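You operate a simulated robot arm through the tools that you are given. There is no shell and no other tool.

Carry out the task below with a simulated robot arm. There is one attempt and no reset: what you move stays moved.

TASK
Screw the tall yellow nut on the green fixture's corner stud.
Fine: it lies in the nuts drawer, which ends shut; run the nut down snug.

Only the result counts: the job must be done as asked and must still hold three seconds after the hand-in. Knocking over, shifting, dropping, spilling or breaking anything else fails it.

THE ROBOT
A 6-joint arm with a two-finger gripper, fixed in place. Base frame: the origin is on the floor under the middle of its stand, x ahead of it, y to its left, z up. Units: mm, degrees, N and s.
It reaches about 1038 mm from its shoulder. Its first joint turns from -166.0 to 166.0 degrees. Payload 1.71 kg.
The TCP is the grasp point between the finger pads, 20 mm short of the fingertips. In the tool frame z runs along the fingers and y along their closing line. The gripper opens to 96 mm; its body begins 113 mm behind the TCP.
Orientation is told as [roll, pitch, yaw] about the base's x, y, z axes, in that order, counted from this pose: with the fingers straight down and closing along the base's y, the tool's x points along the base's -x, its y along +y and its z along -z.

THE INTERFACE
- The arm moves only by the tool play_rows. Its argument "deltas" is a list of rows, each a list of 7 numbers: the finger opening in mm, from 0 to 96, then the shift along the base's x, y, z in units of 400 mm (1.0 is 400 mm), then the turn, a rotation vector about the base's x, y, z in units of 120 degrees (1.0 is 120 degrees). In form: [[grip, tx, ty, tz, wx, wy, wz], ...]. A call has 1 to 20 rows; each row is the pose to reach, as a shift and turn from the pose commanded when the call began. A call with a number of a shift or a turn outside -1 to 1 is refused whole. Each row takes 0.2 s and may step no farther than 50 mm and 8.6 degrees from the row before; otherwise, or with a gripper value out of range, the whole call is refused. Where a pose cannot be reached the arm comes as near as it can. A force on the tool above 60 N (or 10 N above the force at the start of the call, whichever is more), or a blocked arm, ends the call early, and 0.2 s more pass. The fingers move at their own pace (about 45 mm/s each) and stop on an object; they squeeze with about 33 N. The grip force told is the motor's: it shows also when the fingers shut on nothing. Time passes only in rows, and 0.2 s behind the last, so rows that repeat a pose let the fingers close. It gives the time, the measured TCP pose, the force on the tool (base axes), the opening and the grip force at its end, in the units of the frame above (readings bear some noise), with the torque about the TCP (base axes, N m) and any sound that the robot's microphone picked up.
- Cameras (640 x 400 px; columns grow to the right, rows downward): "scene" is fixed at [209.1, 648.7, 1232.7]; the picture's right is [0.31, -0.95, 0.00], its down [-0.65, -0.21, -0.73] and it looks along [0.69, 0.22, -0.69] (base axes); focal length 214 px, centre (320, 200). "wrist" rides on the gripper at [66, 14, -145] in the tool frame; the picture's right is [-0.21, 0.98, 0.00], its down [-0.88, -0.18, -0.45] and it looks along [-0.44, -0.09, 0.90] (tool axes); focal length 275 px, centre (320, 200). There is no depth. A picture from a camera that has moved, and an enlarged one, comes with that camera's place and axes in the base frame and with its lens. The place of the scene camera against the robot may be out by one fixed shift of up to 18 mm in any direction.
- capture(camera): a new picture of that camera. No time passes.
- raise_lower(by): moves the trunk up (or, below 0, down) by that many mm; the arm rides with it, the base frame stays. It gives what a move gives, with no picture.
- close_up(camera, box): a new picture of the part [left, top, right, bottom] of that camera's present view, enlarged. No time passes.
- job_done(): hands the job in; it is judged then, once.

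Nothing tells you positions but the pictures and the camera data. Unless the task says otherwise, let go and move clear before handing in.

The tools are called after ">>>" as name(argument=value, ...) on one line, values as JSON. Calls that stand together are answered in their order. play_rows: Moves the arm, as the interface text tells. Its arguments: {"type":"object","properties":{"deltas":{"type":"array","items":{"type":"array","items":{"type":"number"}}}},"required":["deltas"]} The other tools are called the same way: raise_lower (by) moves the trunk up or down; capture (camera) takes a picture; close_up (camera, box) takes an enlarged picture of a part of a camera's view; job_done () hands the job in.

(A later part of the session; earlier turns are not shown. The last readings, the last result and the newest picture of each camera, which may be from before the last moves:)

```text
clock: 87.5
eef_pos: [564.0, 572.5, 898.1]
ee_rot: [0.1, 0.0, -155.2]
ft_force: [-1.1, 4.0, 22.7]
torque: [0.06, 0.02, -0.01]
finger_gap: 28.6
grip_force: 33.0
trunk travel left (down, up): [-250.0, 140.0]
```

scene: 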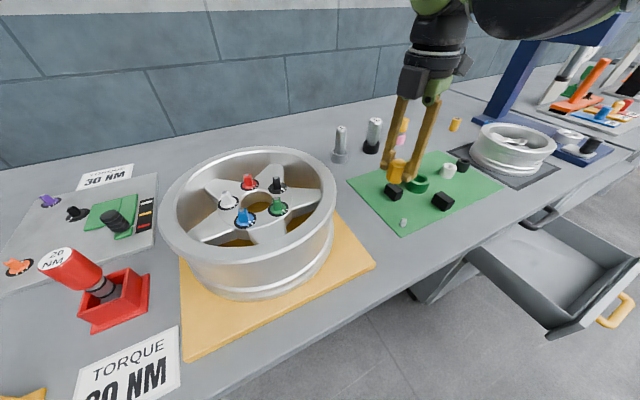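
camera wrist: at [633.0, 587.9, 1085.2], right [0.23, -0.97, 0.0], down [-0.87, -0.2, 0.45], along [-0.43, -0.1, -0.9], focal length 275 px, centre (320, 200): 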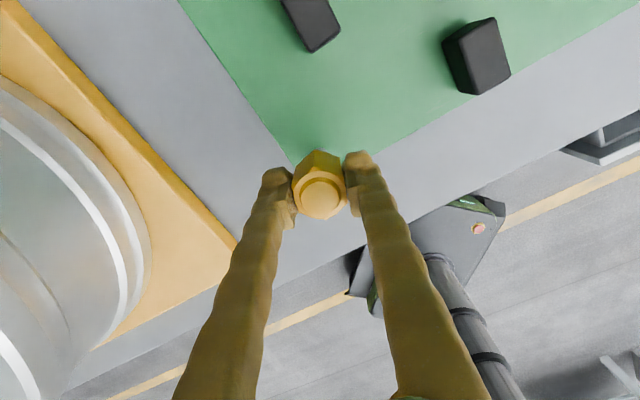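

Contact at 23 N: the nut bottom rests on the start of the threads at about z 872. I'll begin turning clockwise with only light downward follow and watch for engagement.

>>> play_rows(deltas=[[15, 0, 0, 0, 0, 0, -0.05], [15, 0, 0, 0, 0, 0, -0.1], [15, 0, 0, 0, 0, 0, -0.15], [15, 0, 0, 0, 0, 0, -0.2], [15, 0, 0, 0, 0, 0, -0.25], [15, 0, 0, 0, 0, 0, -0.3], [15, 0, 0, 0, 0, 0, -0.35], [15, 0, 0, 0, 0, 0, -0.4], [15, 0, 0, 0, 0, 0, -0.45], [15, 0, 0, 0, 0, 0, -0.5]])

>>> close_up(camera="scene", box=[380, 192, 428, 222])

```text
clock: 89.7
eef_pos: [566.3, 573.4, 896.7]
ee_rot: [0.1, 0.0, 144.7]
ft_force: [15.3, 15.1, 14.8]
torque: [0.28, -0.34, 0.0]
finger_gap: 28.5
grip_force: 32.8
trunk travel left (down, up): [-250.0, 140.0]
```

```text
13.33 times, centred on (404, 207) of scene
camera zoom: at [209.1, 648.7, 1232.7], right [0.31, -0.95, 0.0], down [-0.65, -0.21, -0.73], along [0.69, 0.22, -0.69], focal length 2860 px, centre (-800, 107)
```

zoom: 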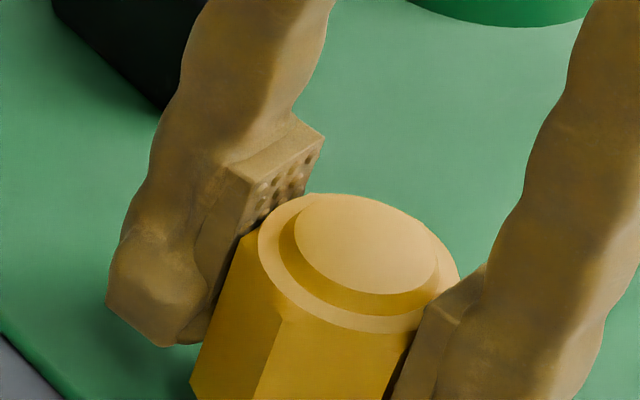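

Turning is working, but a side force of about 21 N shows the nut sits slightly off the tool axis. I'll shift the hand about 1 mm along that force to relieve it.

>>> play_rows(deltas=[[15, 0.0025, 0.0025, 0, 0, 0, 0], [15, 0.0025, 0.0025, 0, 0, 0, 0]])

```text
clock: 90.3
eef_pos: [565.6, 574.3, 895.5]
ee_rot: [0.2, -0.1, 145.0]
ft_force: [5.3, -0.4, 5.0]
torque: [-0.08, -0.1, -0.02]
finger_gap: 28.5
grip_force: 32.7
trunk travel left (down, up): [-250.0, 140.0]
```

The force dropped to a few newtons and the nut is moving down, so the thread is engaging. Next stroke of 60° clockwise with lateral compensation and thread feed.

>>> play_rows(deltas=[[15, 0.0004, -0.0002, -0.0002, 0, 0, -0.05], [15, 0.0009, -0.0004, -0.0003, 0, 0, -0.1], [15, 0.0013, -0.0006, -0.0005, 0, 0, -0.15], [15, 0.0018, -0.0008, -0.0006, 0, 0, -0.2], [15, 0.0022, -0.001, -0.0008, 0, 0, -0.25], [15, 0.0027, -0.0012, -0.001, 0, 0, -0.3], [15, 0.0031, -0.0014, -0.0011, 0, 0, -0.35], [15, 0.0035, -0.0016, -0.0013, 0, 0, -0.4], [15, 0.004, -0.0018, -0.0015, 0, 0, -0.45], [15, 0.0044, -0.002, -0.0016, 0, 0, -0.5]])

>>> close_up(camera="scene", box=[380, 192, 428, 222])

```text
clock: 92.5
eef_pos: [567.3, 574.7, 896.4]
ee_rot: [0.2, 0.0, 84.9]
ft_force: [-24.3, -13.4, -14.0]
torque: [-0.17, 0.29, -0.03]
finger_gap: 28.9
grip_force: 32.9
trunk travel left (down, up): [-250.0, 140.0]
```

```text
13.33 times, centred on (404, 207) of scene
camera zoom: at [209.1, 648.7, 1232.7], right [0.31, -0.95, 0.0], down [-0.65, -0.21, -0.73], along [0.69, 0.22, -0.69], focal length 2860 px, centre (-800, 107)
```

zoom: 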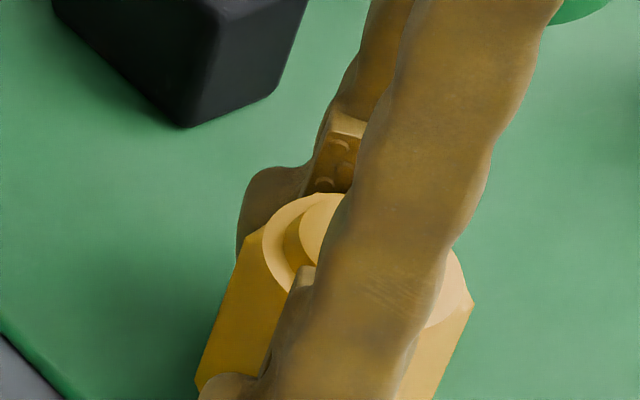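

>>> play_rows(deltas=[[15, -0.004, -0.0022, -0.001, 0, 0, 0], [15, -0.004, -0.0022, -0.0015, 0, 0, 0]])

```text
clock: 93.1
eef_pos: [566.6, 574.3, 896.7]
ee_rot: [0.1, 0.0, 84.9]
ft_force: [-1.6, 9.2, 10.2]
torque: [0.11, 0.06, -0.04]
finger_gap: 28.7
grip_force: 33.0
trunk travel left (down, up): [-250.0, 140.0]
```

The side forces fit a model where the fingers' centre is about 0.9 mm off the reported TCP, and the fitted stud centre (566.9, 572.7) matches the pictures. I'll continue with a 120° stroke using that compensation and about 0.7 mm of feed per 60°.

>>> play_rows(deltas=[[15, 0.0001, 0.0003, -0.0002, 0, 0, -0.0625], [15, 0.0002, 0.0002, -0.0004, 0, 0, -0.125], [15, 0.0003, 0.0001, -0.0007, 0, 0, -0.1875], [15, 0.0004, 0.0, -0.0009, 0, 0, -0.25], [15, 0.0002, -0.0002, -0.0011, 0, 0, -0.3125], [15, 0.0, -0.0005, -0.0013, 0, 0, -0.375], [15, -0.0002, -0.0007, -0.0015, 0, 0, -0.4375], [15, -0.0004, -0.0009, -0.0018, 0, 0, -0.5]])

```text
clock: 94.9
eef_pos: [565.3, 571.8, 894.6]
ee_rot: [0.3, 0.0, 24.7]
ft_force: [7.6, 1.0, 15.2]
torque: [0.06, -0.14, -0.06]
finger_gap: 28.6
grip_force: 33.0
trunk travel left (down, up): [-250.0, 140.0]
```

>>> play_rows(deltas=[[15, 0.0, 0.0, -0.0002, 0, 0, -0.0625], [15, 0.0, -0.0001, -0.0003, 0, 0, -0.125], [15, -0.0001, -0.0002, -0.0005, 0, 0, -0.1875], [15, -0.0003, -0.0003, -0.0006, 0, 0, -0.25], [15, -0.0005, -0.0002, -0.0008, 0, 0, -0.3125], [15, -0.0008, -0.0001, -0.0009, 0, 0, -0.375], [15, -0.001, -0.0001, -0.0011, 0, 0, -0.4375], [15, -0.0012, 0.0, -0.0013, 0, 0, -0.5]])

>>> capture(camera="wrist")

>>> close_up(camera="scene", box=[380, 192, 428, 222])

```text
clock: 96.7
eef_pos: [565.6, 572.0, 895.4]
ee_rot: [0.1, 0.1, -35.2]
ft_force: [-10.5, -17.3, -15.6]
torque: [-0.14, 0.16, 0.01]
finger_gap: 28.9
grip_force: 32.2
trunk travel left (down, up): [-250.0, 140.0]
```

```text
taken
camera wrist: at [521.0, 620.6, 1039.8], right [0.73, 0.68, 0.0], down [0.61, -0.66, 0.44], along [0.3, -0.32, -0.9], focal length 275 px, centre (320, 200)
```

wrist: 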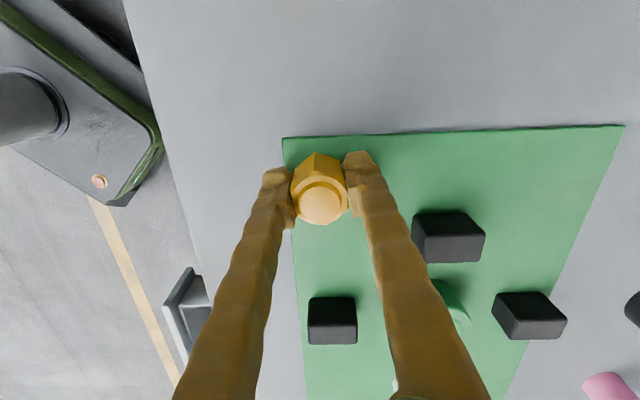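

```text
13.33 times, centred on (404, 207) of scene
camera zoom: at [209.1, 648.7, 1232.7], right [0.31, -0.95, 0.0], down [-0.65, -0.21, -0.73], along [0.69, 0.22, -0.69], focal length 2860 px, centre (-800, 107)
```

zoom: 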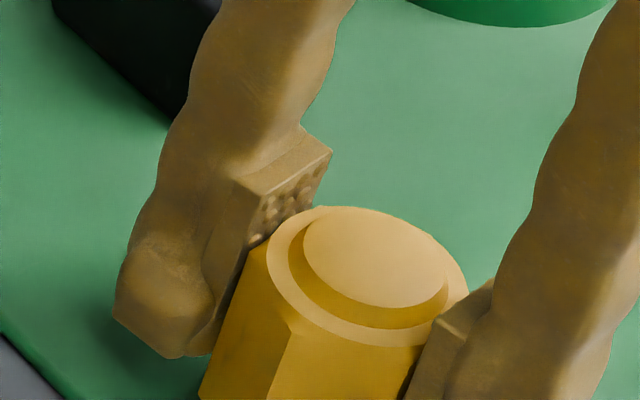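

>>> play_rows(deltas=[[15, -0.0015, -0.0018, -0.0009, 0, 0, 0], [15, -0.0015, -0.0018, -0.0009, 0, 0, 0]])

```text
clock: 97.3
eef_pos: [565.9, 572.1, 894.8]
ee_rot: [0.1, 0.1, -35.1]
ft_force: [-3.4, -7.7, -2.2]
torque: [-0.07, 0.12, 0.01]
finger_gap: 28.7
grip_force: 33.0
trunk travel left (down, up): [-250.0, 140.0]
```

>>> play_rows(deltas=[[15, -0.0003, 0.0, -0.0003, 0, 0, -0.0625], [15, -0.0005, 0.0001, -0.0005, 0, 0, -0.125], [15, -0.0008, 0.0002, -0.0008, 0, 0, -0.1875], [15, -0.001, 0.0003, -0.001, 0, 0, -0.25], [15, -0.0012, 0.0004, -0.0013, 0, 0, -0.3125], [15, -0.0014, 0.0005, -0.0015, 0, 0, -0.375], [15, -0.0016, 0.0006, -0.0018, 0, 0, -0.4375], [15, -0.0017, 0.0008, -0.002, 0, 0, -0.5]])

>>> close_up(camera="scene", box=[380, 192, 428, 222])

>>> close_up(camera="wrist", box=[240, 130, 400, 230])

```text
clock: 99.1
eef_pos: [564.4, 571.4, 893.5]
ee_rot: [0.1, 0.0, -95.2]
ft_force: [16.2, 7.9, 18.1]
torque: [0.2, -0.21, -0.03]
finger_gap: 28.8
grip_force: 32.1
trunk travel left (down, up): [-250.0, 140.0]
```

```text
13.33 times, centred on (404, 207) of scene
camera zoom: at [209.1, 648.7, 1232.7], right [0.31, -0.95, 0.0], down [-0.65, -0.21, -0.73], along [0.69, 0.22, -0.69], focal length 2860 px, centre (-800, 107)
```

zoom: 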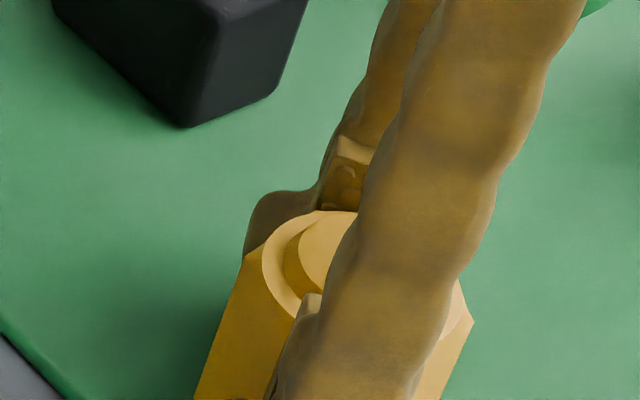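

```text
4.00 times, centred on (320, 180) of wrist
camera zoom: at [585.5, 635.9, 1038.8], right [0.96, -0.29, 0.0], down [-0.26, -0.86, 0.44], along [-0.13, -0.42, -0.9], focal length 1101 px, centre (320, 280)
```

zoom: 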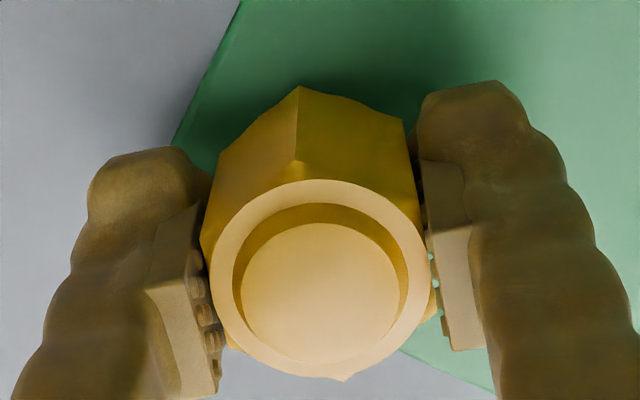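

The nut has slid about 6 mm up in the fingers while threading down, so I need a higher grip before the fingertips near the plate. It's engaged by nearly a turn, so I'll relieve the load, let go and lift the hand 8 mm.

>>> play_rows(deltas=[[15, 0.001, 0.0006, 0.0005, 0, 0, 0], [15, 0.002, 0.0012, 0.001, 0, 0, 0], [30, 0.002, 0.0012, 0.001, 0, 0, 0], [40, 0.002, 0.0012, 0.001, 0, 0, 0], [48, 0.002, 0.0012, 0.001, 0, 0, 0], [48, 0.002, 0.0012, 0.001, 0, 0, 0]])

>>> close_up(camera="wrist", box=[240, 130, 400, 230])

>>> close_up(camera="scene", box=[380, 192, 428, 222])

```text
clock: 100.5
eef_pos: [565.8, 573.2, 893.6]
ee_rot: [0.2, 0.0, -95.1]
ft_force: [-0.3, 0.1, 0.2]
torque: [0.0, -0.01, 0.0]
finger_gap: 47.8
grip_force: 0.1
trunk travel left (down, up): [-250.0, 140.0]
```

```text
4.00 times, centred on (320, 180) of wrist
camera zoom: at [585.7, 636.3, 1038.9], right [0.96, -0.29, 0.0], down [-0.26, -0.86, 0.44], along [-0.13, -0.43, -0.9], focal length 1101 px, centre (320, 280)
```

zoom: 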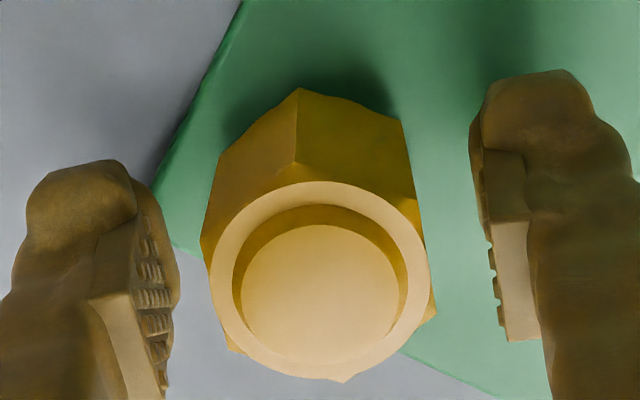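

```text
13.33 times, centred on (404, 207) of scene
camera zoom: at [209.1, 648.7, 1232.7], right [0.31, -0.95, 0.0], down [-0.65, -0.21, -0.73], along [0.69, 0.22, -0.69], focal length 2860 px, centre (-800, 107)
```

zoom: 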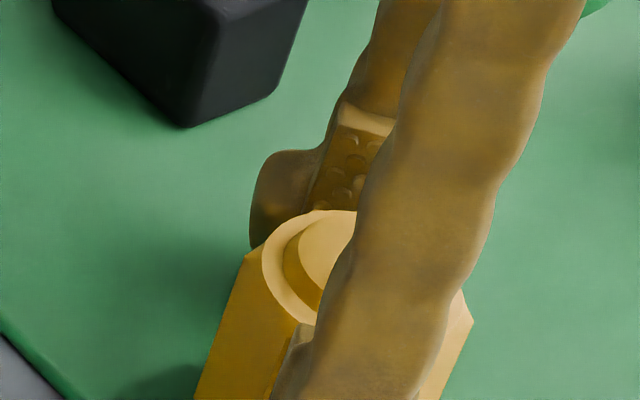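

>>> play_rows(deltas=[[48, 0, 0, 0.01, 0, 0, 0], [48, 0, 0, 0.02, 0, 0, 0], [48, 0, 0, 0.02, 0, 0, 0.0694], [48, 0, 0, 0.02, 0, 0, 0.1389], [48, 0, 0, 0.02, 0, 0, 0.2083], [48, 0, 0, 0.02, 0, 0, 0.2778], [48, 0, 0, 0.02, 0, 0, 0.3472], [48, 0, 0, 0.02, 0, 0, 0.4167], [48, 0, 0, 0.02, 0, 0, 0.4861], [48, 0, 0, 0.02, 0, 0, 0.5556], [48, 0, 0, 0.02, 0, 0, 0.625], [48, 0, 0, 0.02, 0, 0, 0.6944], [48, 0, 0, 0.02, 0, 0, 0.7639], [48, 0, 0, 0.02, 0, 0, 0.8333]])

>>> play_rows(deltas=[[48, 0, 0, 0, 0, 0, 0.0694], [48, 0, 0, 0, 0, 0, 0.1389], [48, 0, 0, 0, 0, 0, 0.2083], [48, 0, 0, 0, 0, 0, 0.2778], [48, 0, 0, 0, 0, 0, 0.3472], [48, 0, 0, 0, 0, 0, 0.4167], [48, 0, 0, 0, 0, 0, 0.4861], [48, 0, 0, 0, 0, 0, 0.5556], [48, 0, 0, 0, 0, 0, 0.625], [48, 0, 0, 0, 0, 0, 0.6944], [48, 0, 0, 0, 0, 0, 0.7639], [48, 0, 0, 0, 0, 0, 0.8333]])

>>> play_rows(deltas=[[48, 0, 0, 0, 0, 0, 0.0694], [48, 0, 0, 0, 0, 0, 0.1389], [48, 0, 0, 0, 0, 0, 0.2083], [48, 0, 0, 0, 0, 0, 0.2778], [48, 0, 0, 0, 0, 0, 0.3472], [48, 0, 0, 0, 0, 0, 0.4167], [48, 0, 0, 0, 0, 0, 0.4861], [48, 0, 0, 0, 0, 0, 0.5556], [48, 0, 0, 0, 0, 0, 0.625], [48, 0, 0, 0, 0, 0, 0.6944], [48, 0, 0, 0, 0, 0, 0.7639], [48, 0, 0, 0, 0, 0, 0.8333]])

>>> close_up(camera="wrist", box=[240, 130, 400, 230])

>>> close_up(camera="scene", box=[380, 192, 428, 222])

```text
clock: 103.5
eef_pos: [564.7, 573.4, 900.5]
ee_rot: [0.2, 0.1, 5.1]
ft_force: [-0.3, 0.4, -0.4]
torque: [-0.02, -0.03, 0.02]
finger_gap: 48.0
grip_force: 0.0
trunk travel left (down, up): [-250.0, 140.0]
```

```text
clock: 106.1
eef_pos: [564.6, 572.8, 901.6]
ee_rot: [0.3, 0.0, 104.9]
ft_force: [-1.0, 0.1, -0.7]
torque: [-0.01, -0.02, -0.01]
finger_gap: 48.2
grip_force: 0.0
trunk travel left (down, up): [-250.0, 140.0]
```

```text
clock: 108.7
eef_pos: [565.2, 574.2, 903.2]
ee_rot: [0.1, 0.0, -155.0]
ft_force: [0.0, -0.1, 0.1]
torque: [0.0, -0.04, 0.0]
finger_gap: 47.8
grip_force: 0.2
trunk travel left (down, up): [-250.0, 140.0]
```

```text
4.00 times, centred on (320, 180) of wrist
camera zoom: at [631.4, 588.0, 1046.8], right [0.23, -0.97, 0.0], down [-0.87, -0.2, 0.45], along [-0.43, -0.1, -0.9], focal length 1101 px, centre (320, 280)
```

zoom: 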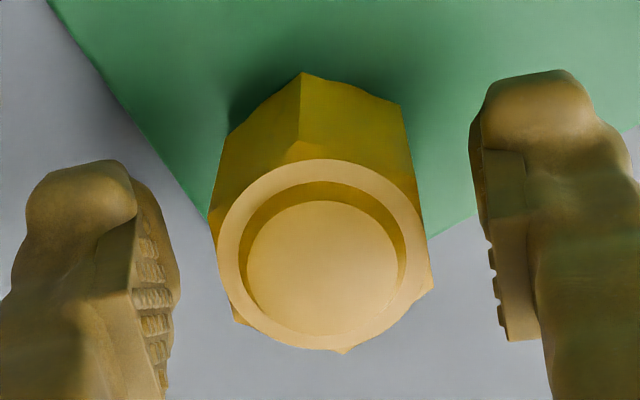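

```text
13.33 times, centred on (404, 207) of scene
camera zoom: at [209.1, 648.7, 1232.7], right [0.31, -0.95, 0.0], down [-0.65, -0.21, -0.73], along [0.69, 0.22, -0.69], focal length 2860 px, centre (-800, 107)
```

zoom: 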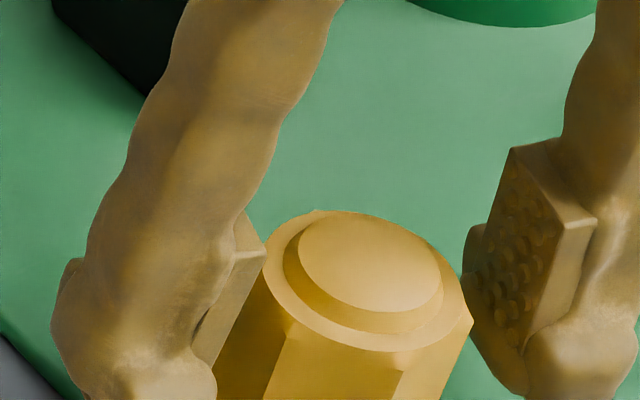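

The nut is standing on the threads and the fingers line up with its flats again. I'll centre by about 1.2 mm and re-grip 8 mm higher.

>>> play_rows(deltas=[[48, 0, 0.0015, 0, 0, 0, 0], [40, 0, 0.003, 0, 0, 0, 0], [32, 0, 0.003, 0, 0, 0, 0], [20, 0, 0.003, 0, 0, 0, 0], [15, 0, 0.003, 0, 0, 0, 0], [15, 0, 0.003, 0, 0, 0, 0], [15, 0, 0.003, 0, 0, 0, 0]])

```text
clock: 110.3
eef_pos: [566.5, 572.9, 902.8]
ee_rot: [0.0, -0.1, -155.1]
ft_force: [4.3, -16.7, -3.4]
torque: [-0.21, -0.12, -0.01]
finger_gap: 29.1
grip_force: 33.0
trunk travel left (down, up): [-250.0, 140.0]
```

>>> play_rows(deltas=[[15, 0.0007, -0.0022, 0, 0, 0, 0], [15, 0.0007, -0.0024, 0, 0, 0, 0]])

```text
clock: 110.9
eef_pos: [565.8, 573.1, 901.2]
ee_rot: [0.0, 0.1, -155.1]
ft_force: [3.8, -8.2, -1.1]
torque: [-0.13, -0.08, -0.01]
finger_gap: 28.8
grip_force: 32.7
trunk travel left (down, up): [-250.0, 140.0]
```

>>> play_rows(deltas=[[15, 0.0003, -0.0001, -0.0002, 0, 0, -0.0625], [15, 0.0007, -0.0002, -0.0004, 0, 0, -0.125], [15, 0.001, -0.0003, -0.0006, 0, 0, -0.1875], [15, 0.0014, -0.0004, -0.0008, 0, 0, -0.25], [15, 0.0017, -0.0005, -0.001, 0, 0, -0.3125], [15, 0.002, -0.0006, -0.0013, 0, 0, -0.375], [15, 0.0024, -0.0007, -0.0015, 0, 0, -0.4375], [15, 0.0027, -0.0008, -0.0017, 0, 0, -0.5]])

```text
clock: 112.7
eef_pos: [566.3, 572.7, 901.0]
ee_rot: [0.2, -0.1, 144.7]
ft_force: [-9.8, -1.8, 0.7]
torque: [-0.04, 0.26, 0.03]
finger_gap: 28.5
grip_force: 33.6
trunk travel left (down, up): [-250.0, 140.0]
```

>>> play_rows(deltas=[[15, -0.0006, -0.0001, -0.0002, 0, 0, -0.0625], [15, -0.0012, -0.0002, -0.0004, 0, 0, -0.125], [15, -0.0015, -0.0003, -0.0006, 0, 0, -0.1875], [15, -0.0017, -0.0003, -0.0008, 0, 0, -0.25], [15, -0.0017, -0.0003, -0.001, 0, 0, -0.3125], [15, -0.0017, -0.0003, -0.0013, 0, 0, -0.375], [15, -0.0017, -0.0003, -0.0015, 0, 0, -0.4375], [15, -0.0017, -0.0003, -0.0017, 0, 0, -0.5]])

```text
clock: 114.5
eef_pos: [565.6, 572.1, 901.0]
ee_rot: [0.1, 0.0, 84.7]
ft_force: [-3.0, -6.0, -0.5]
torque: [-0.13, 0.04, 0.0]
finger_gap: 28.6
grip_force: 32.8
trunk travel left (down, up): [-250.0, 140.0]
```

Loads are now low and the feed matches the thread (about 4 mm per turn). Continuing with a 120° stroke.

>>> play_rows(deltas=[[15, -0.0001, -0.0002, -0.0002, 0, 0, -0.0625], [15, -0.0002, -0.0004, -0.0004, 0, 0, -0.125], [15, -0.0003, -0.0006, -0.0006, 0, 0, -0.1875], [15, -0.0004, -0.0007, -0.0008, 0, 0, -0.25], [15, -0.0004, -0.0008, -0.001, 0, 0, -0.3125], [15, -0.0005, -0.0008, -0.0013, 0, 0, -0.375], [15, -0.0005, -0.0008, -0.0015, 0, 0, -0.4375], [15, -0.0005, -0.0008, -0.0017, 0, 0, -0.5], [15, -0.0005, -0.0008, -0.0019, 0, 0, -0.5625], [15, -0.0005, -0.0008, -0.0021, 0, 0, -0.625], [15, -0.0005, -0.0008, -0.0023, 0, 0, -0.6875], [15, -0.0005, -0.0008, -0.0025, 0, 0, -0.75], [15, -0.0005, -0.0008, -0.0027, 0, 0, -0.8125], [15, -0.0005, -0.0008, -0.0029, 0, 0, -0.875], [15, -0.0005, -0.0008, -0.0031, 0, 0, -0.9375], [15, -0.0005, -0.0008, -0.0033, 0, 0, -1.0]])

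```text
clock: 117.9
eef_pos: [564.8, 572.3, 899.9]
ee_rot: [0.1, 0.0, -35.2]
ft_force: [0.6, 11.1, 9.3]
torque: [0.2, -0.01, 0.01]
finger_gap: 28.6
grip_force: 33.3
trunk travel left (down, up): [-250.0, 140.0]
```

>>> close_up(camera="wrist", box=[240, 130, 400, 230])

>>> close_up(camera="scene", box=[380, 192, 428, 222])

>>> close_up(camera="scene", box=[380, 204, 428, 234])

```text
4.00 times, centred on (320, 180) of wrist
camera zoom: at [520.9, 621.1, 1044.4], right [0.73, 0.68, 0.0], down [0.61, -0.66, 0.44], along [0.3, -0.32, -0.9], focal length 1101 px, centre (320, 280)
```

zoom: 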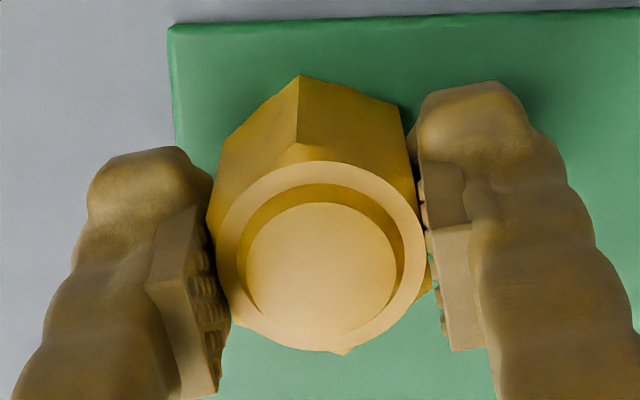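

```text
13.33 times, centred on (404, 207) of scene
camera zoom: at [209.1, 648.7, 1232.7], right [0.31, -0.95, 0.0], down [-0.65, -0.21, -0.73], along [0.69, 0.22, -0.69], focal length 2860 px, centre (-800, 107)
```

zoom: 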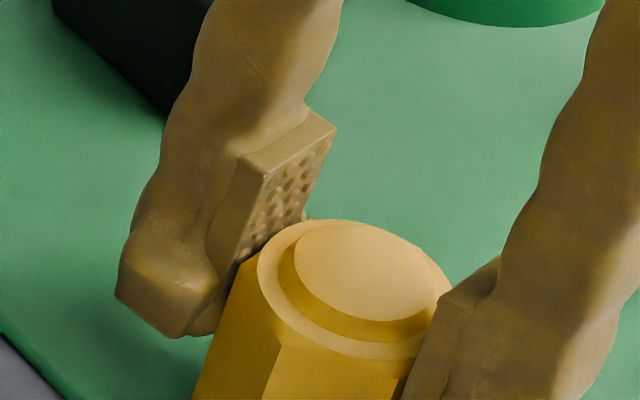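

```text
13.33 times, centred on (404, 219) of scene
camera zoom: at [209.1, 648.7, 1232.7], right [0.31, -0.95, 0.0], down [-0.65, -0.21, -0.73], along [0.69, 0.22, -0.69], focal length 2860 px, centre (-800, -53)
```

zoom: 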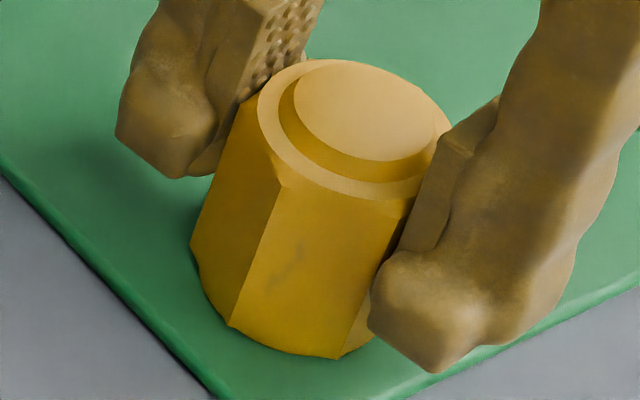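

The nut has clearly gone down about another 2.5 mm and isn't slipping in the grip. Finishing this stroke to −95°.

>>> play_rows(deltas=[[15, 0.0, 0.0005, -0.0001, 0, 0, -0.0625], [15, 0.0, 0.0009, -0.0003, 0, 0, -0.125], [15, 0.0, 0.0012, -0.0004, 0, 0, -0.1875], [15, 0.0, 0.0014, -0.0006, 0, 0, -0.25], [15, 0.0, 0.0015, -0.0007, 0, 0, -0.3125], [15, 0.0, 0.0015, -0.0009, 0, 0, -0.375], [15, 0.0, 0.0015, -0.001, 0, 0, -0.4375], [15, 0.0, 0.0015, -0.0012, 0, 0, -0.5]])

```text
clock: 119.4
eef_pos: [561.9, 572.8, 904.9]
ee_rot: [1.1, -0.2, -83.0]
ft_force: [69.7, 1.7, -21.2]
torque: [0.29, -0.3, -0.01]
finger_gap: 39.7
grip_force: 34.5
trunk travel left (down, up): [-250.0, 140.0]
stopped in row 7: the force on the tool passed its limit at 62 N (the readings are from after the stop); the commanded pose is now the measured one
```

A force limit stopped the stroke and the fingers read 39.7 mm apart, so something slipped or jammed. I'll look before moving anything.

>>> capture(camera="wrist")

>>> capture(camera="scene")

>>> close_up(camera="scene", box=[372, 195, 436, 235])

>>> close_up(camera="wrist", box=[240, 130, 400, 230])

```text
taken
camera wrist: at [565.5, 638.1, 1049.8], right [1.0, -0.09, 0.02], down [-0.09, -0.89, 0.44], along [-0.02, -0.44, -0.9], focal length 275 px, centre (320, 200)
```

wrist: 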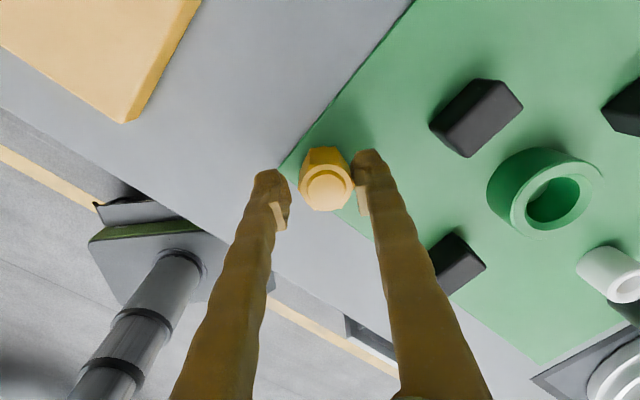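

```text
taken
```

scene: 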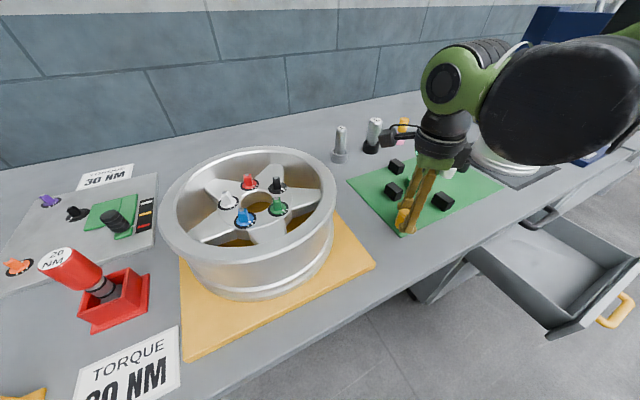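

```text
10.00 times, centred on (404, 215) of scene
camera zoom: at [209.1, 648.7, 1232.7], right [0.31, -0.95, 0.0], down [-0.65, -0.21, -0.73], along [0.69, 0.22, -0.69], focal length 2145 px, centre (-520, 50)
```

zoom: 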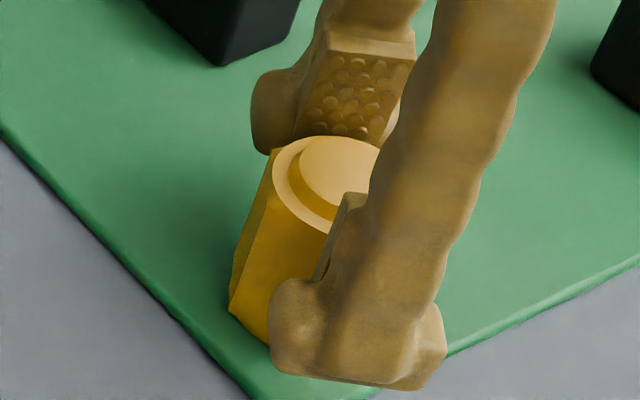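

```text
4.00 times, centred on (320, 180) of wrist
camera zoom: at [565.5, 638.1, 1049.8], right [1.0, -0.09, 0.02], down [-0.09, -0.89, 0.44], along [-0.02, -0.44, -0.9], focal length 1101 px, centre (320, 280)
```

zoom: 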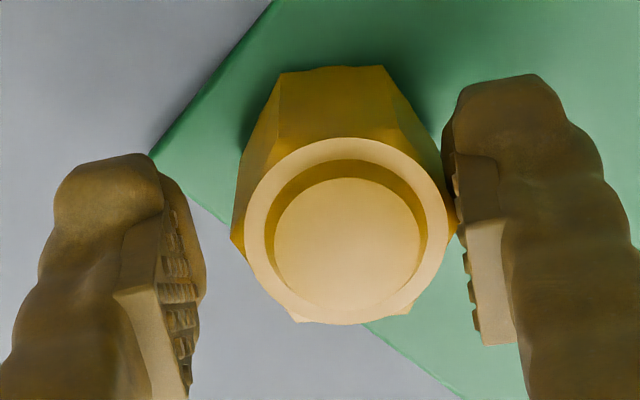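

>>> close_up(camera="scene", box=[388, 212, 412, 227])

>>> close_up(camera="wrist", box=[285, 130, 365, 180])

```text
16.00 times, centred on (400, 220) of scene
camera zoom: at [209.1, 648.7, 1232.7], right [0.31, -0.95, 0.0], down [-0.65, -0.21, -0.73], along [0.69, 0.22, -0.69], focal length 3432 px, centre (-960, -112)
```

zoom: 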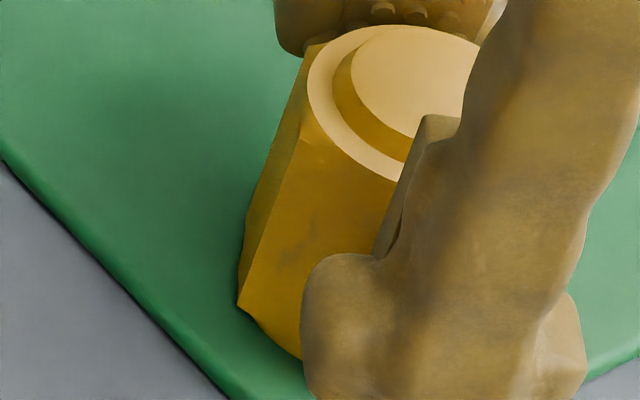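

```text
8.00 times, centred on (325, 155) of wrist
camera zoom: at [565.5, 638.1, 1049.8], right [1.0, -0.09, 0.02], down [-0.09, -0.89, 0.44], along [-0.02, -0.44, -0.9], focal length 2202 px, centre (280, 560)
```

zoom: 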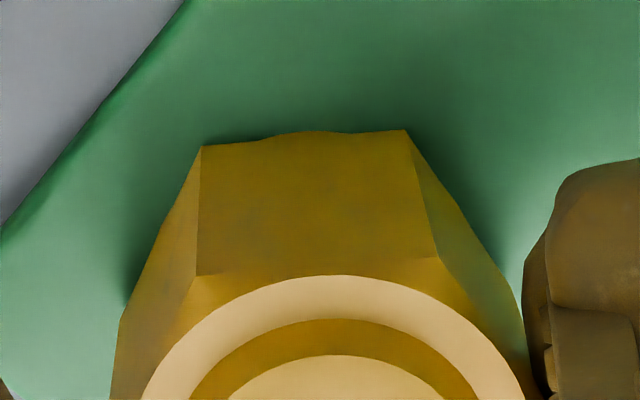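

>>> close_up(camera="scene", box=[380, 205, 428, 235])

>>> close_up(camera="scene", box=[340, 130, 520, 243])

```text
13.33 times, centred on (404, 220) of scene
camera zoom: at [209.1, 648.7, 1232.7], right [0.31, -0.95, 0.0], down [-0.65, -0.21, -0.73], along [0.69, 0.22, -0.69], focal length 2860 px, centre (-800, -67)
```

zoom: 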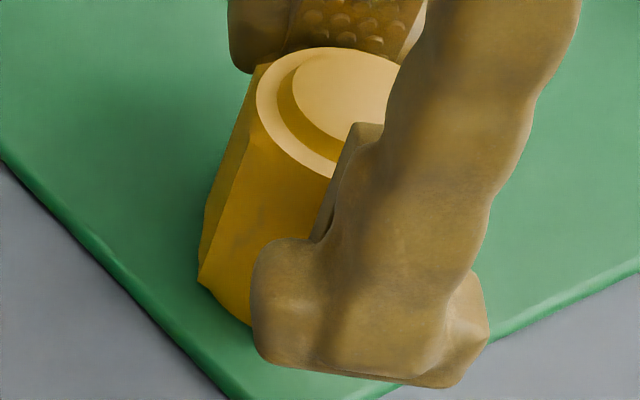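

```text
3.54 times, centred on (430, 186) of scene
camera zoom: at [209.1, 648.7, 1232.7], right [0.31, -0.95, 0.0], down [-0.65, -0.21, -0.73], along [0.69, 0.22, -0.69], focal length 759 px, centre (-69, 248)
```

zoom: 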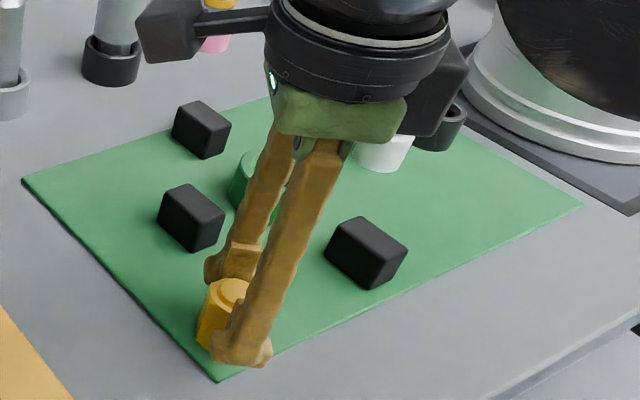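

The green plate and everything else are where they were. The nut stopped turning at about −53° and the fingers rode round onto its corners, leaving a 70 N side load. I'll open the fingers to relax it, then inspect.

>>> play_rows(deltas=[[44, 0, 0, 0, 0, 0, 0], [50, 0, 0, 0, 0, 0, 0], [56, 0, 0, 0, 0, 0, 0], [56, 0, 0, 0, 0, 0, 0]])

>>> close_up(camera="wrist", box=[240, 130, 400, 230])

>>> close_up(camera="scene", box=[380, 205, 428, 235])

```text
clock: 120.4
eef_pos: [554.2, 574.0, 908.1]
ee_rot: [0.9, 0.0, -82.8]
ft_force: [2.4, 0.6, 0.6]
torque: [-0.03, -0.01, 0.06]
finger_gap: 58.0
grip_force: 1.4
trunk travel left (down, up): [-250.0, 140.0]
```

```text
4.00 times, centred on (320, 180) of wrist
camera zoom: at [557.5, 639.2, 1053.1], right [1.0, -0.08, 0.02], down [-0.08, -0.89, 0.44], along [-0.02, -0.44, -0.9], focal length 1101 px, centre (320, 280)
```

zoom: 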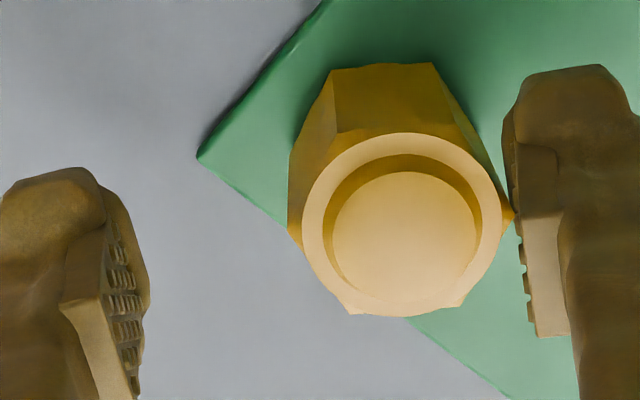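

```text
13.33 times, centred on (404, 220) of scene
camera zoom: at [209.1, 648.7, 1232.7], right [0.31, -0.95, 0.0], down [-0.65, -0.21, -0.73], along [0.69, 0.22, -0.69], focal length 2860 px, centre (-800, -67)
```

zoom: 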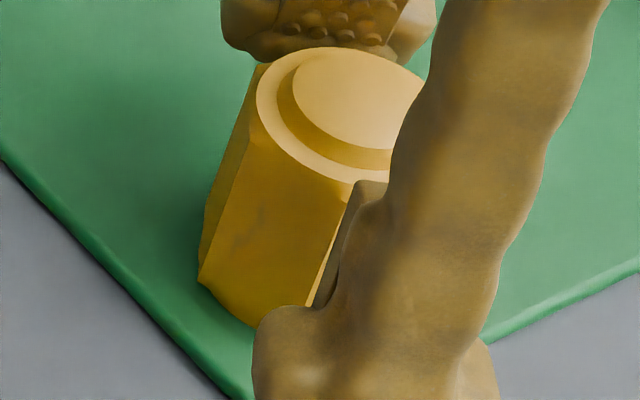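

>>> play_rows(deltas=[[58, 0.01, -0.001, 0, 0, 0, 0], [58, 0.02, -0.002, 0, 0, 0, 0], [58, 0.031, -0.003, 0, 0, 0, 0], [58, 0.031, -0.003, 0.03, 0, 0, 0], [58, 0.031, -0.003, 0.07, 0, 0, 0], [58, 0.031, -0.003, 0.1, 0, 0, 0]])

>>> capture(camera="wrist")

>>> close_up(camera="scene", box=[380, 205, 428, 235])

```text
clock: 121.8
eef_pos: [565.8, 571.4, 948.5]
ee_rot: [1.0, 0.0, -82.8]
ft_force: [0.7, 0.3, 0.3]
torque: [-0.01, 0.01, -0.01]
finger_gap: 58.0
grip_force: 0.0
trunk travel left (down, up): [-250.0, 140.0]
```

```text
taken
camera wrist: at [569.6, 638.0, 1093.0], right [1.0, -0.08, 0.02], down [-0.08, -0.89, 0.44], along [-0.02, -0.44, -0.9], focal length 275 px, centre (320, 200)
```

wrist: 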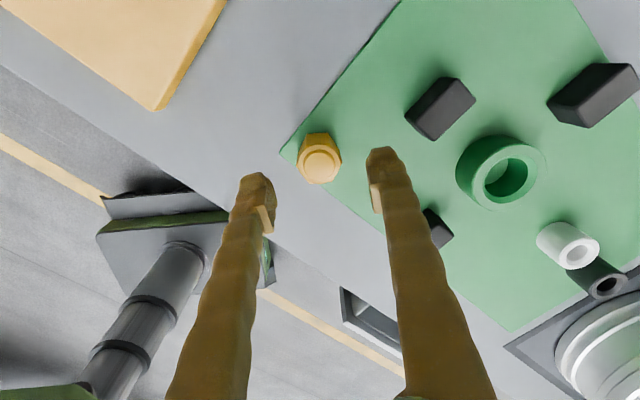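

```text
13.33 times, centred on (404, 220) of scene
camera zoom: at [209.1, 648.7, 1232.7], right [0.31, -0.95, 0.0], down [-0.65, -0.21, -0.73], along [0.69, 0.22, -0.69], focal length 2860 px, centre (-800, -67)
```

zoom: 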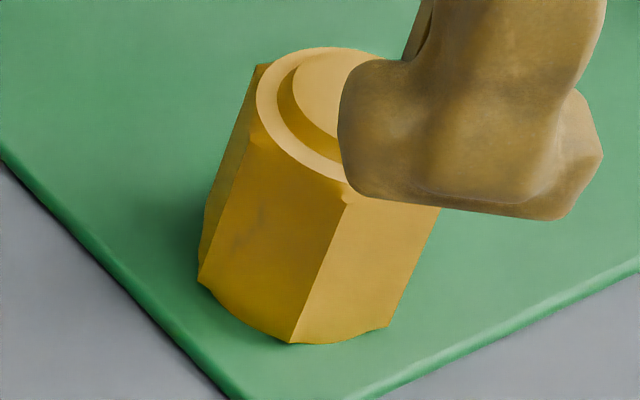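

>>> close_up(camera="wrist", box=[280, 120, 360, 190])

>>> close_up(camera="scene", box=[392, 218, 416, 233])

```text
5.71 times, centred on (320, 155) of wrist
camera zoom: at [569.6, 638.0, 1093.0], right [1.0, -0.08, 0.02], down [-0.08, -0.89, 0.44], along [-0.02, -0.44, -0.9], focal length 1573 px, centre (320, 457)
```

zoom: 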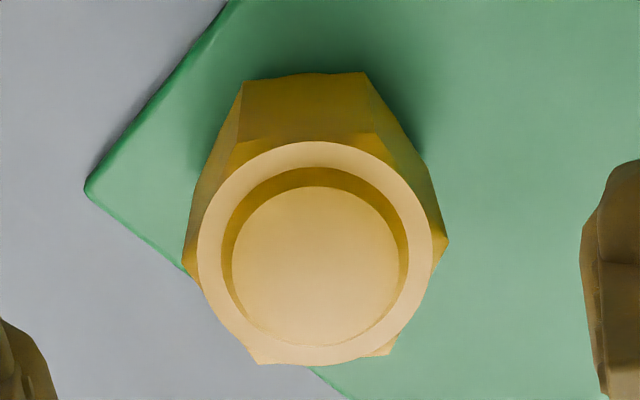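

```text
16.00 times, centred on (404, 226) of scene
camera zoom: at [209.1, 648.7, 1232.7], right [0.31, -0.95, 0.0], down [-0.65, -0.21, -0.73], along [0.69, 0.22, -0.69], focal length 3432 px, centre (-1024, -208)
```

zoom: 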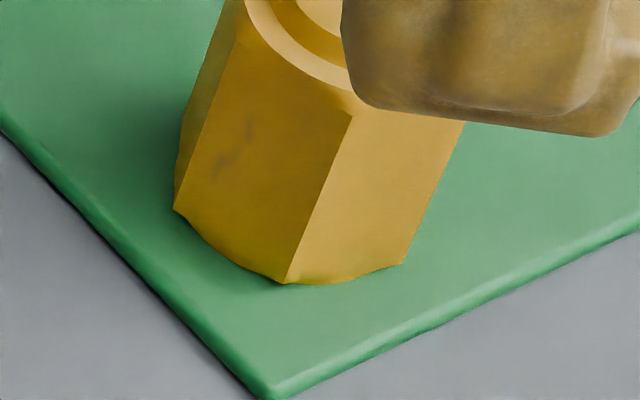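

From the nut's bottom edge against the stud's known base, the nut looks to be down on the plate, or within a millimetre or two, which explains why it stopped turning. I'll re-approach square to its flats (yaw ≈ 60°) to confirm it is seated and snug by torque.

>>> play_rows(deltas=[[58, 0.0005, 0.0005, 0, 0, 0, 0.0594], [58, 0.001, 0.001, 0, 0, 0, 0.1188], [58, 0.0015, 0.001, 0, 0, 0, 0.1783], [58, 0.002, 0.001, 0, 0, 0, 0.2377], [58, 0.002, 0.001, 0, 0, 0, 0.2971], [58, 0.002, 0.001, 0, 0, 0, 0.3565], [58, 0.002, 0.001, 0, 0, 0, 0.4159], [58, 0.002, 0.001, 0, 0, 0, 0.4754], [58, 0.002, 0.001, 0, 0, 0, 0.5348], [58, 0.002, 0.001, 0, 0, 0, 0.5942]])

>>> play_rows(deltas=[[58, 0, 0, 0, 0, 0, 0.0594], [58, 0, 0, 0, 0, 0, 0.1188], [58, 0, 0, 0, 0, 0, 0.1783], [58, 0, 0, 0, 0, 0, 0.2377], [58, 0, 0, 0, 0, 0, 0.2971], [58, 0, 0, 0, 0, 0, 0.3565], [58, 0, 0, 0, 0, 0, 0.4159], [58, 0, 0, 0, 0, 0, 0.4754], [58, 0, 0, 0, 0, 0, 0.5348], [58, 0, 0, 0, 0, 0, 0.5942]])

```text
clock: 124.0
eef_pos: [564.6, 572.7, 947.8]
ee_rot: [1.0, 0.0, -11.5]
ft_force: [-0.9, -0.7, -0.6]
torque: [0.01, 0.01, 0.0]
finger_gap: 57.9
grip_force: 0.1
trunk travel left (down, up): [-250.0, 140.0]
```

```text
clock: 126.2
eef_pos: [566.0, 570.9, 947.8]
ee_rot: [1.2, 0.0, 59.9]
ft_force: [0.0, 0.2, -0.4]
torque: [0.02, -0.03, -0.02]
finger_gap: 58.0
grip_force: 0.0
trunk travel left (down, up): [-250.0, 140.0]
```

>>> play_rows(deltas=[[58, 0, 0, 0, -0.0046, -0.0079, 0], [58, 0, 0, 0, -0.0046, -0.0079, 0]])

>>> capture(camera="wrist")

>>> close_up(camera="wrist", box=[280, 110, 360, 190])

>>> close_up(camera="scene", box=[380, 205, 428, 235])

```text
clock: 126.8
eef_pos: [567.4, 572.1, 947.8]
ee_rot: [0.0, 0.0, 59.8]
ft_force: [-0.2, -0.9, 0.0]
torque: [0.04, -0.03, 0.01]
finger_gap: 58.0
grip_force: 0.0
trunk travel left (down, up): [-250.0, 140.0]
```

```text
taken
camera wrist: at [522.9, 521.9, 1092.7], right [-0.74, 0.67, 0.0], down [0.6, 0.66, 0.45], along [0.3, 0.33, -0.9], focal length 275 px, centre (320, 200)
```

wrist: 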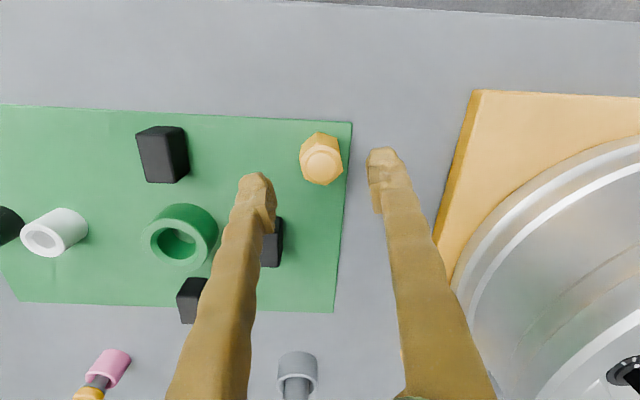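

```text
5.00 times, centred on (320, 150) of wrist
camera zoom: at [522.9, 521.9, 1092.7], right [-0.74, 0.67, 0.0], down [0.6, 0.66, 0.45], along [0.3, 0.33, -0.9], focal length 1376 px, centre (320, 450)
```

zoom: 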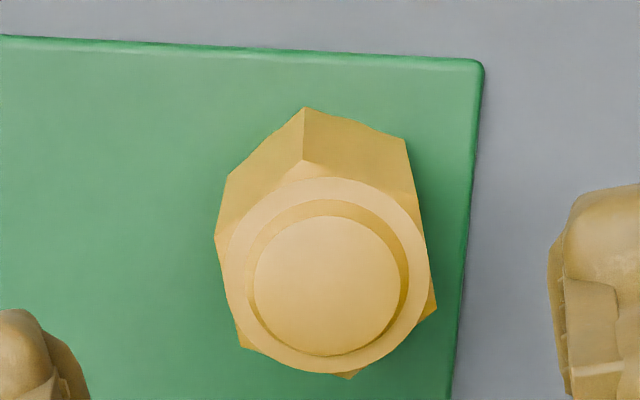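

```text
13.33 times, centred on (404, 220) of scene
camera zoom: at [209.1, 648.7, 1232.7], right [0.31, -0.95, 0.0], down [-0.65, -0.21, -0.73], along [0.69, 0.22, -0.69], focal length 2860 px, centre (-800, -67)
```

zoom: 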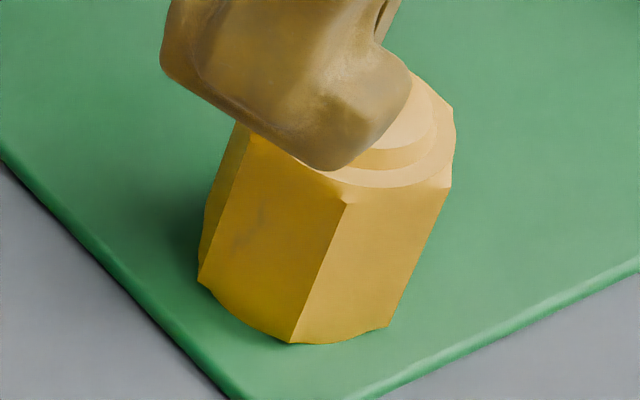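

The nut is aligned with the fingers at yaw 60°. I'll descend, grip it and apply a small clockwise turn while watching the torque, to see whether it is really seated.

>>> play_rows(deltas=[[58, 0, 0, -0.04, 0, 0, 0], [58, 0, 0, -0.08, 0, 0, 0], [56, 0, 0, -0.12, 0, 0, 0], [50, 0, 0, -0.1395, 0, 0, 0], [40, 0, 0, -0.1395, 0, 0, 0], [32, 0, 0, -0.1395, 0, 0, 0], [20, 0, 0, -0.1395, 0, 0, 0], [15, 0, 0, -0.1395, 0, 0, 0], [15, 0, 0, -0.1395, 0, 0, 0], [15, 0, 0, -0.1395, 0, 0, 0]])

>>> close_up(camera="wrist", box=[240, 130, 400, 230])

```text
clock: 129.0
eef_pos: [567.1, 573.1, 893.3]
ee_rot: [0.0, 0.0, 59.9]
ft_force: [-14.8, 5.7, -5.2]
torque: [0.08, 0.24, -0.03]
finger_gap: 28.8
grip_force: 33.2
trunk travel left (down, up): [-250.0, 140.0]
```

```text
4.00 times, centred on (320, 180) of wrist
camera zoom: at [522.3, 522.6, 1037.3], right [-0.74, 0.67, 0.0], down [0.6, 0.66, 0.44], along [0.3, 0.33, -0.9], focal length 1101 px, centre (320, 280)
```

zoom: 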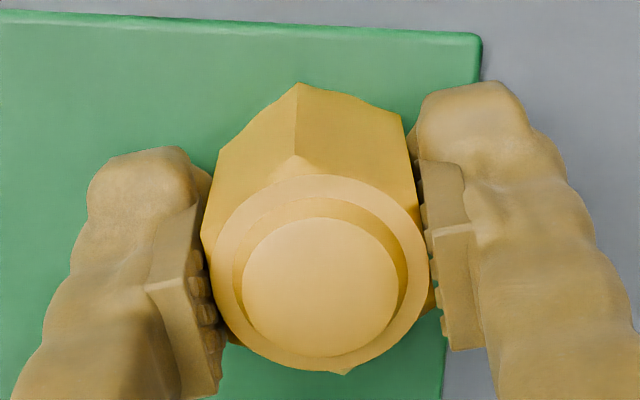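

>>> play_rows(deltas=[[15, -0.0018, 0.0008, 0, 0, 0, 0], [15, -0.0022, 0.001, 0, 0, 0, 0]])

>>> play_rows(deltas=[[15, 0, 0, 0, 0, 0, -0.0125], [15, 0, 0, 0, 0, 0, -0.025], [15, 0, 0, 0, 0, 0, -0.0375], [15, 0, 0, 0, 0, 0, -0.05]])

```text
clock: 129.6
eef_pos: [566.5, 572.8, 891.3]
ee_rot: [0.0, 0.0, 59.7]
ft_force: [-6.7, 4.8, -4.2]
torque: [0.08, 0.1, -0.1]
finger_gap: 28.5
grip_force: 32.8
trunk travel left (down, up): [-250.0, 140.0]
```

```text
clock: 130.6
eef_pos: [564.4, 572.7, 892.6]
ee_rot: [-0.1, 0.0, 53.8]
ft_force: [-2.3, 1.0, 1.1]
torque: [-0.05, 0.01, 0.82]
finger_gap: 29.8
grip_force: 33.1
trunk travel left (down, up): [-250.0, 140.0]
```

The nut won't turn further: 6° of hand rotation builds 0.82 N·m of resisting torque while the nut holds still. I'll add a touch more torque, then check the height from a low side view.

>>> play_rows(deltas=[[15, 0, 0, 0, 0, 0, -0.0125], [15, 0, 0, 0, 0, 0, -0.025], [15, 0, 0, 0, 0, 0, -0.025]])

>>> close_up(camera="wrist", box=[240, 130, 400, 230])

```text
clock: 131.4
eef_pos: [566.2, 572.1, 892.8]
ee_rot: [0.0, 0.0, 50.8]
ft_force: [3.3, 4.4, 2.9]
torque: [0.09, -0.05, 0.47]
finger_gap: 31.0
grip_force: 32.6
trunk travel left (down, up): [-250.0, 140.0]
```

```text
4.00 times, centred on (320, 180) of wrist
camera zoom: at [514.8, 530.3, 1037.2], right [-0.63, 0.78, 0.0], down [0.7, 0.56, 0.45], along [0.35, 0.28, -0.9], focal length 1101 px, centre (320, 280)
```

zoom: 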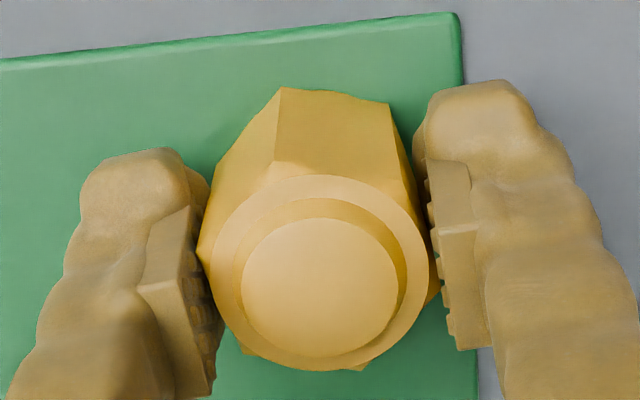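

>>> play_rows(deltas=[[40, 0, 0, 0, 0, 0, 0], [50, 0, 0, 0, 0, 0, 0], [58, 0, 0, 0, 0, 0, 0], [58, 0, 0, 0.04, 0, 0, 0], [58, 0, 0, 0.1, 0, 0, 0], [58, 0, 0, 0.2, 0, 0, 0], [58, 0, 0, 0.3, 0, 0, 0]])

>>> close_up(camera="scene", box=[380, 205, 428, 235])

```text
clock: 133.0
eef_pos: [565.7, 571.0, 1013.3]
ee_rot: [0.0, -0.1, 50.8]
ft_force: [0.2, 0.6, -0.2]
torque: [0.0, 0.0, 0.01]
finger_gap: 58.0
grip_force: 0.1
trunk travel left (down, up): [-250.0, 140.0]
```

```text
13.33 times, centred on (404, 220) of scene
camera zoom: at [209.1, 648.7, 1232.7], right [0.31, -0.95, 0.0], down [-0.65, -0.21, -0.73], along [0.69, 0.22, -0.69], focal length 2860 px, centre (-800, -67)
```

zoom: 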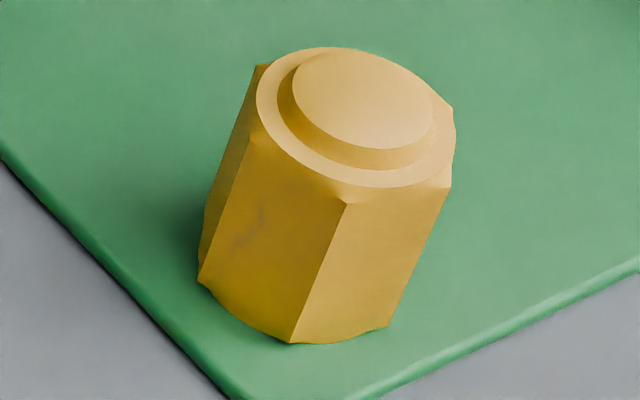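

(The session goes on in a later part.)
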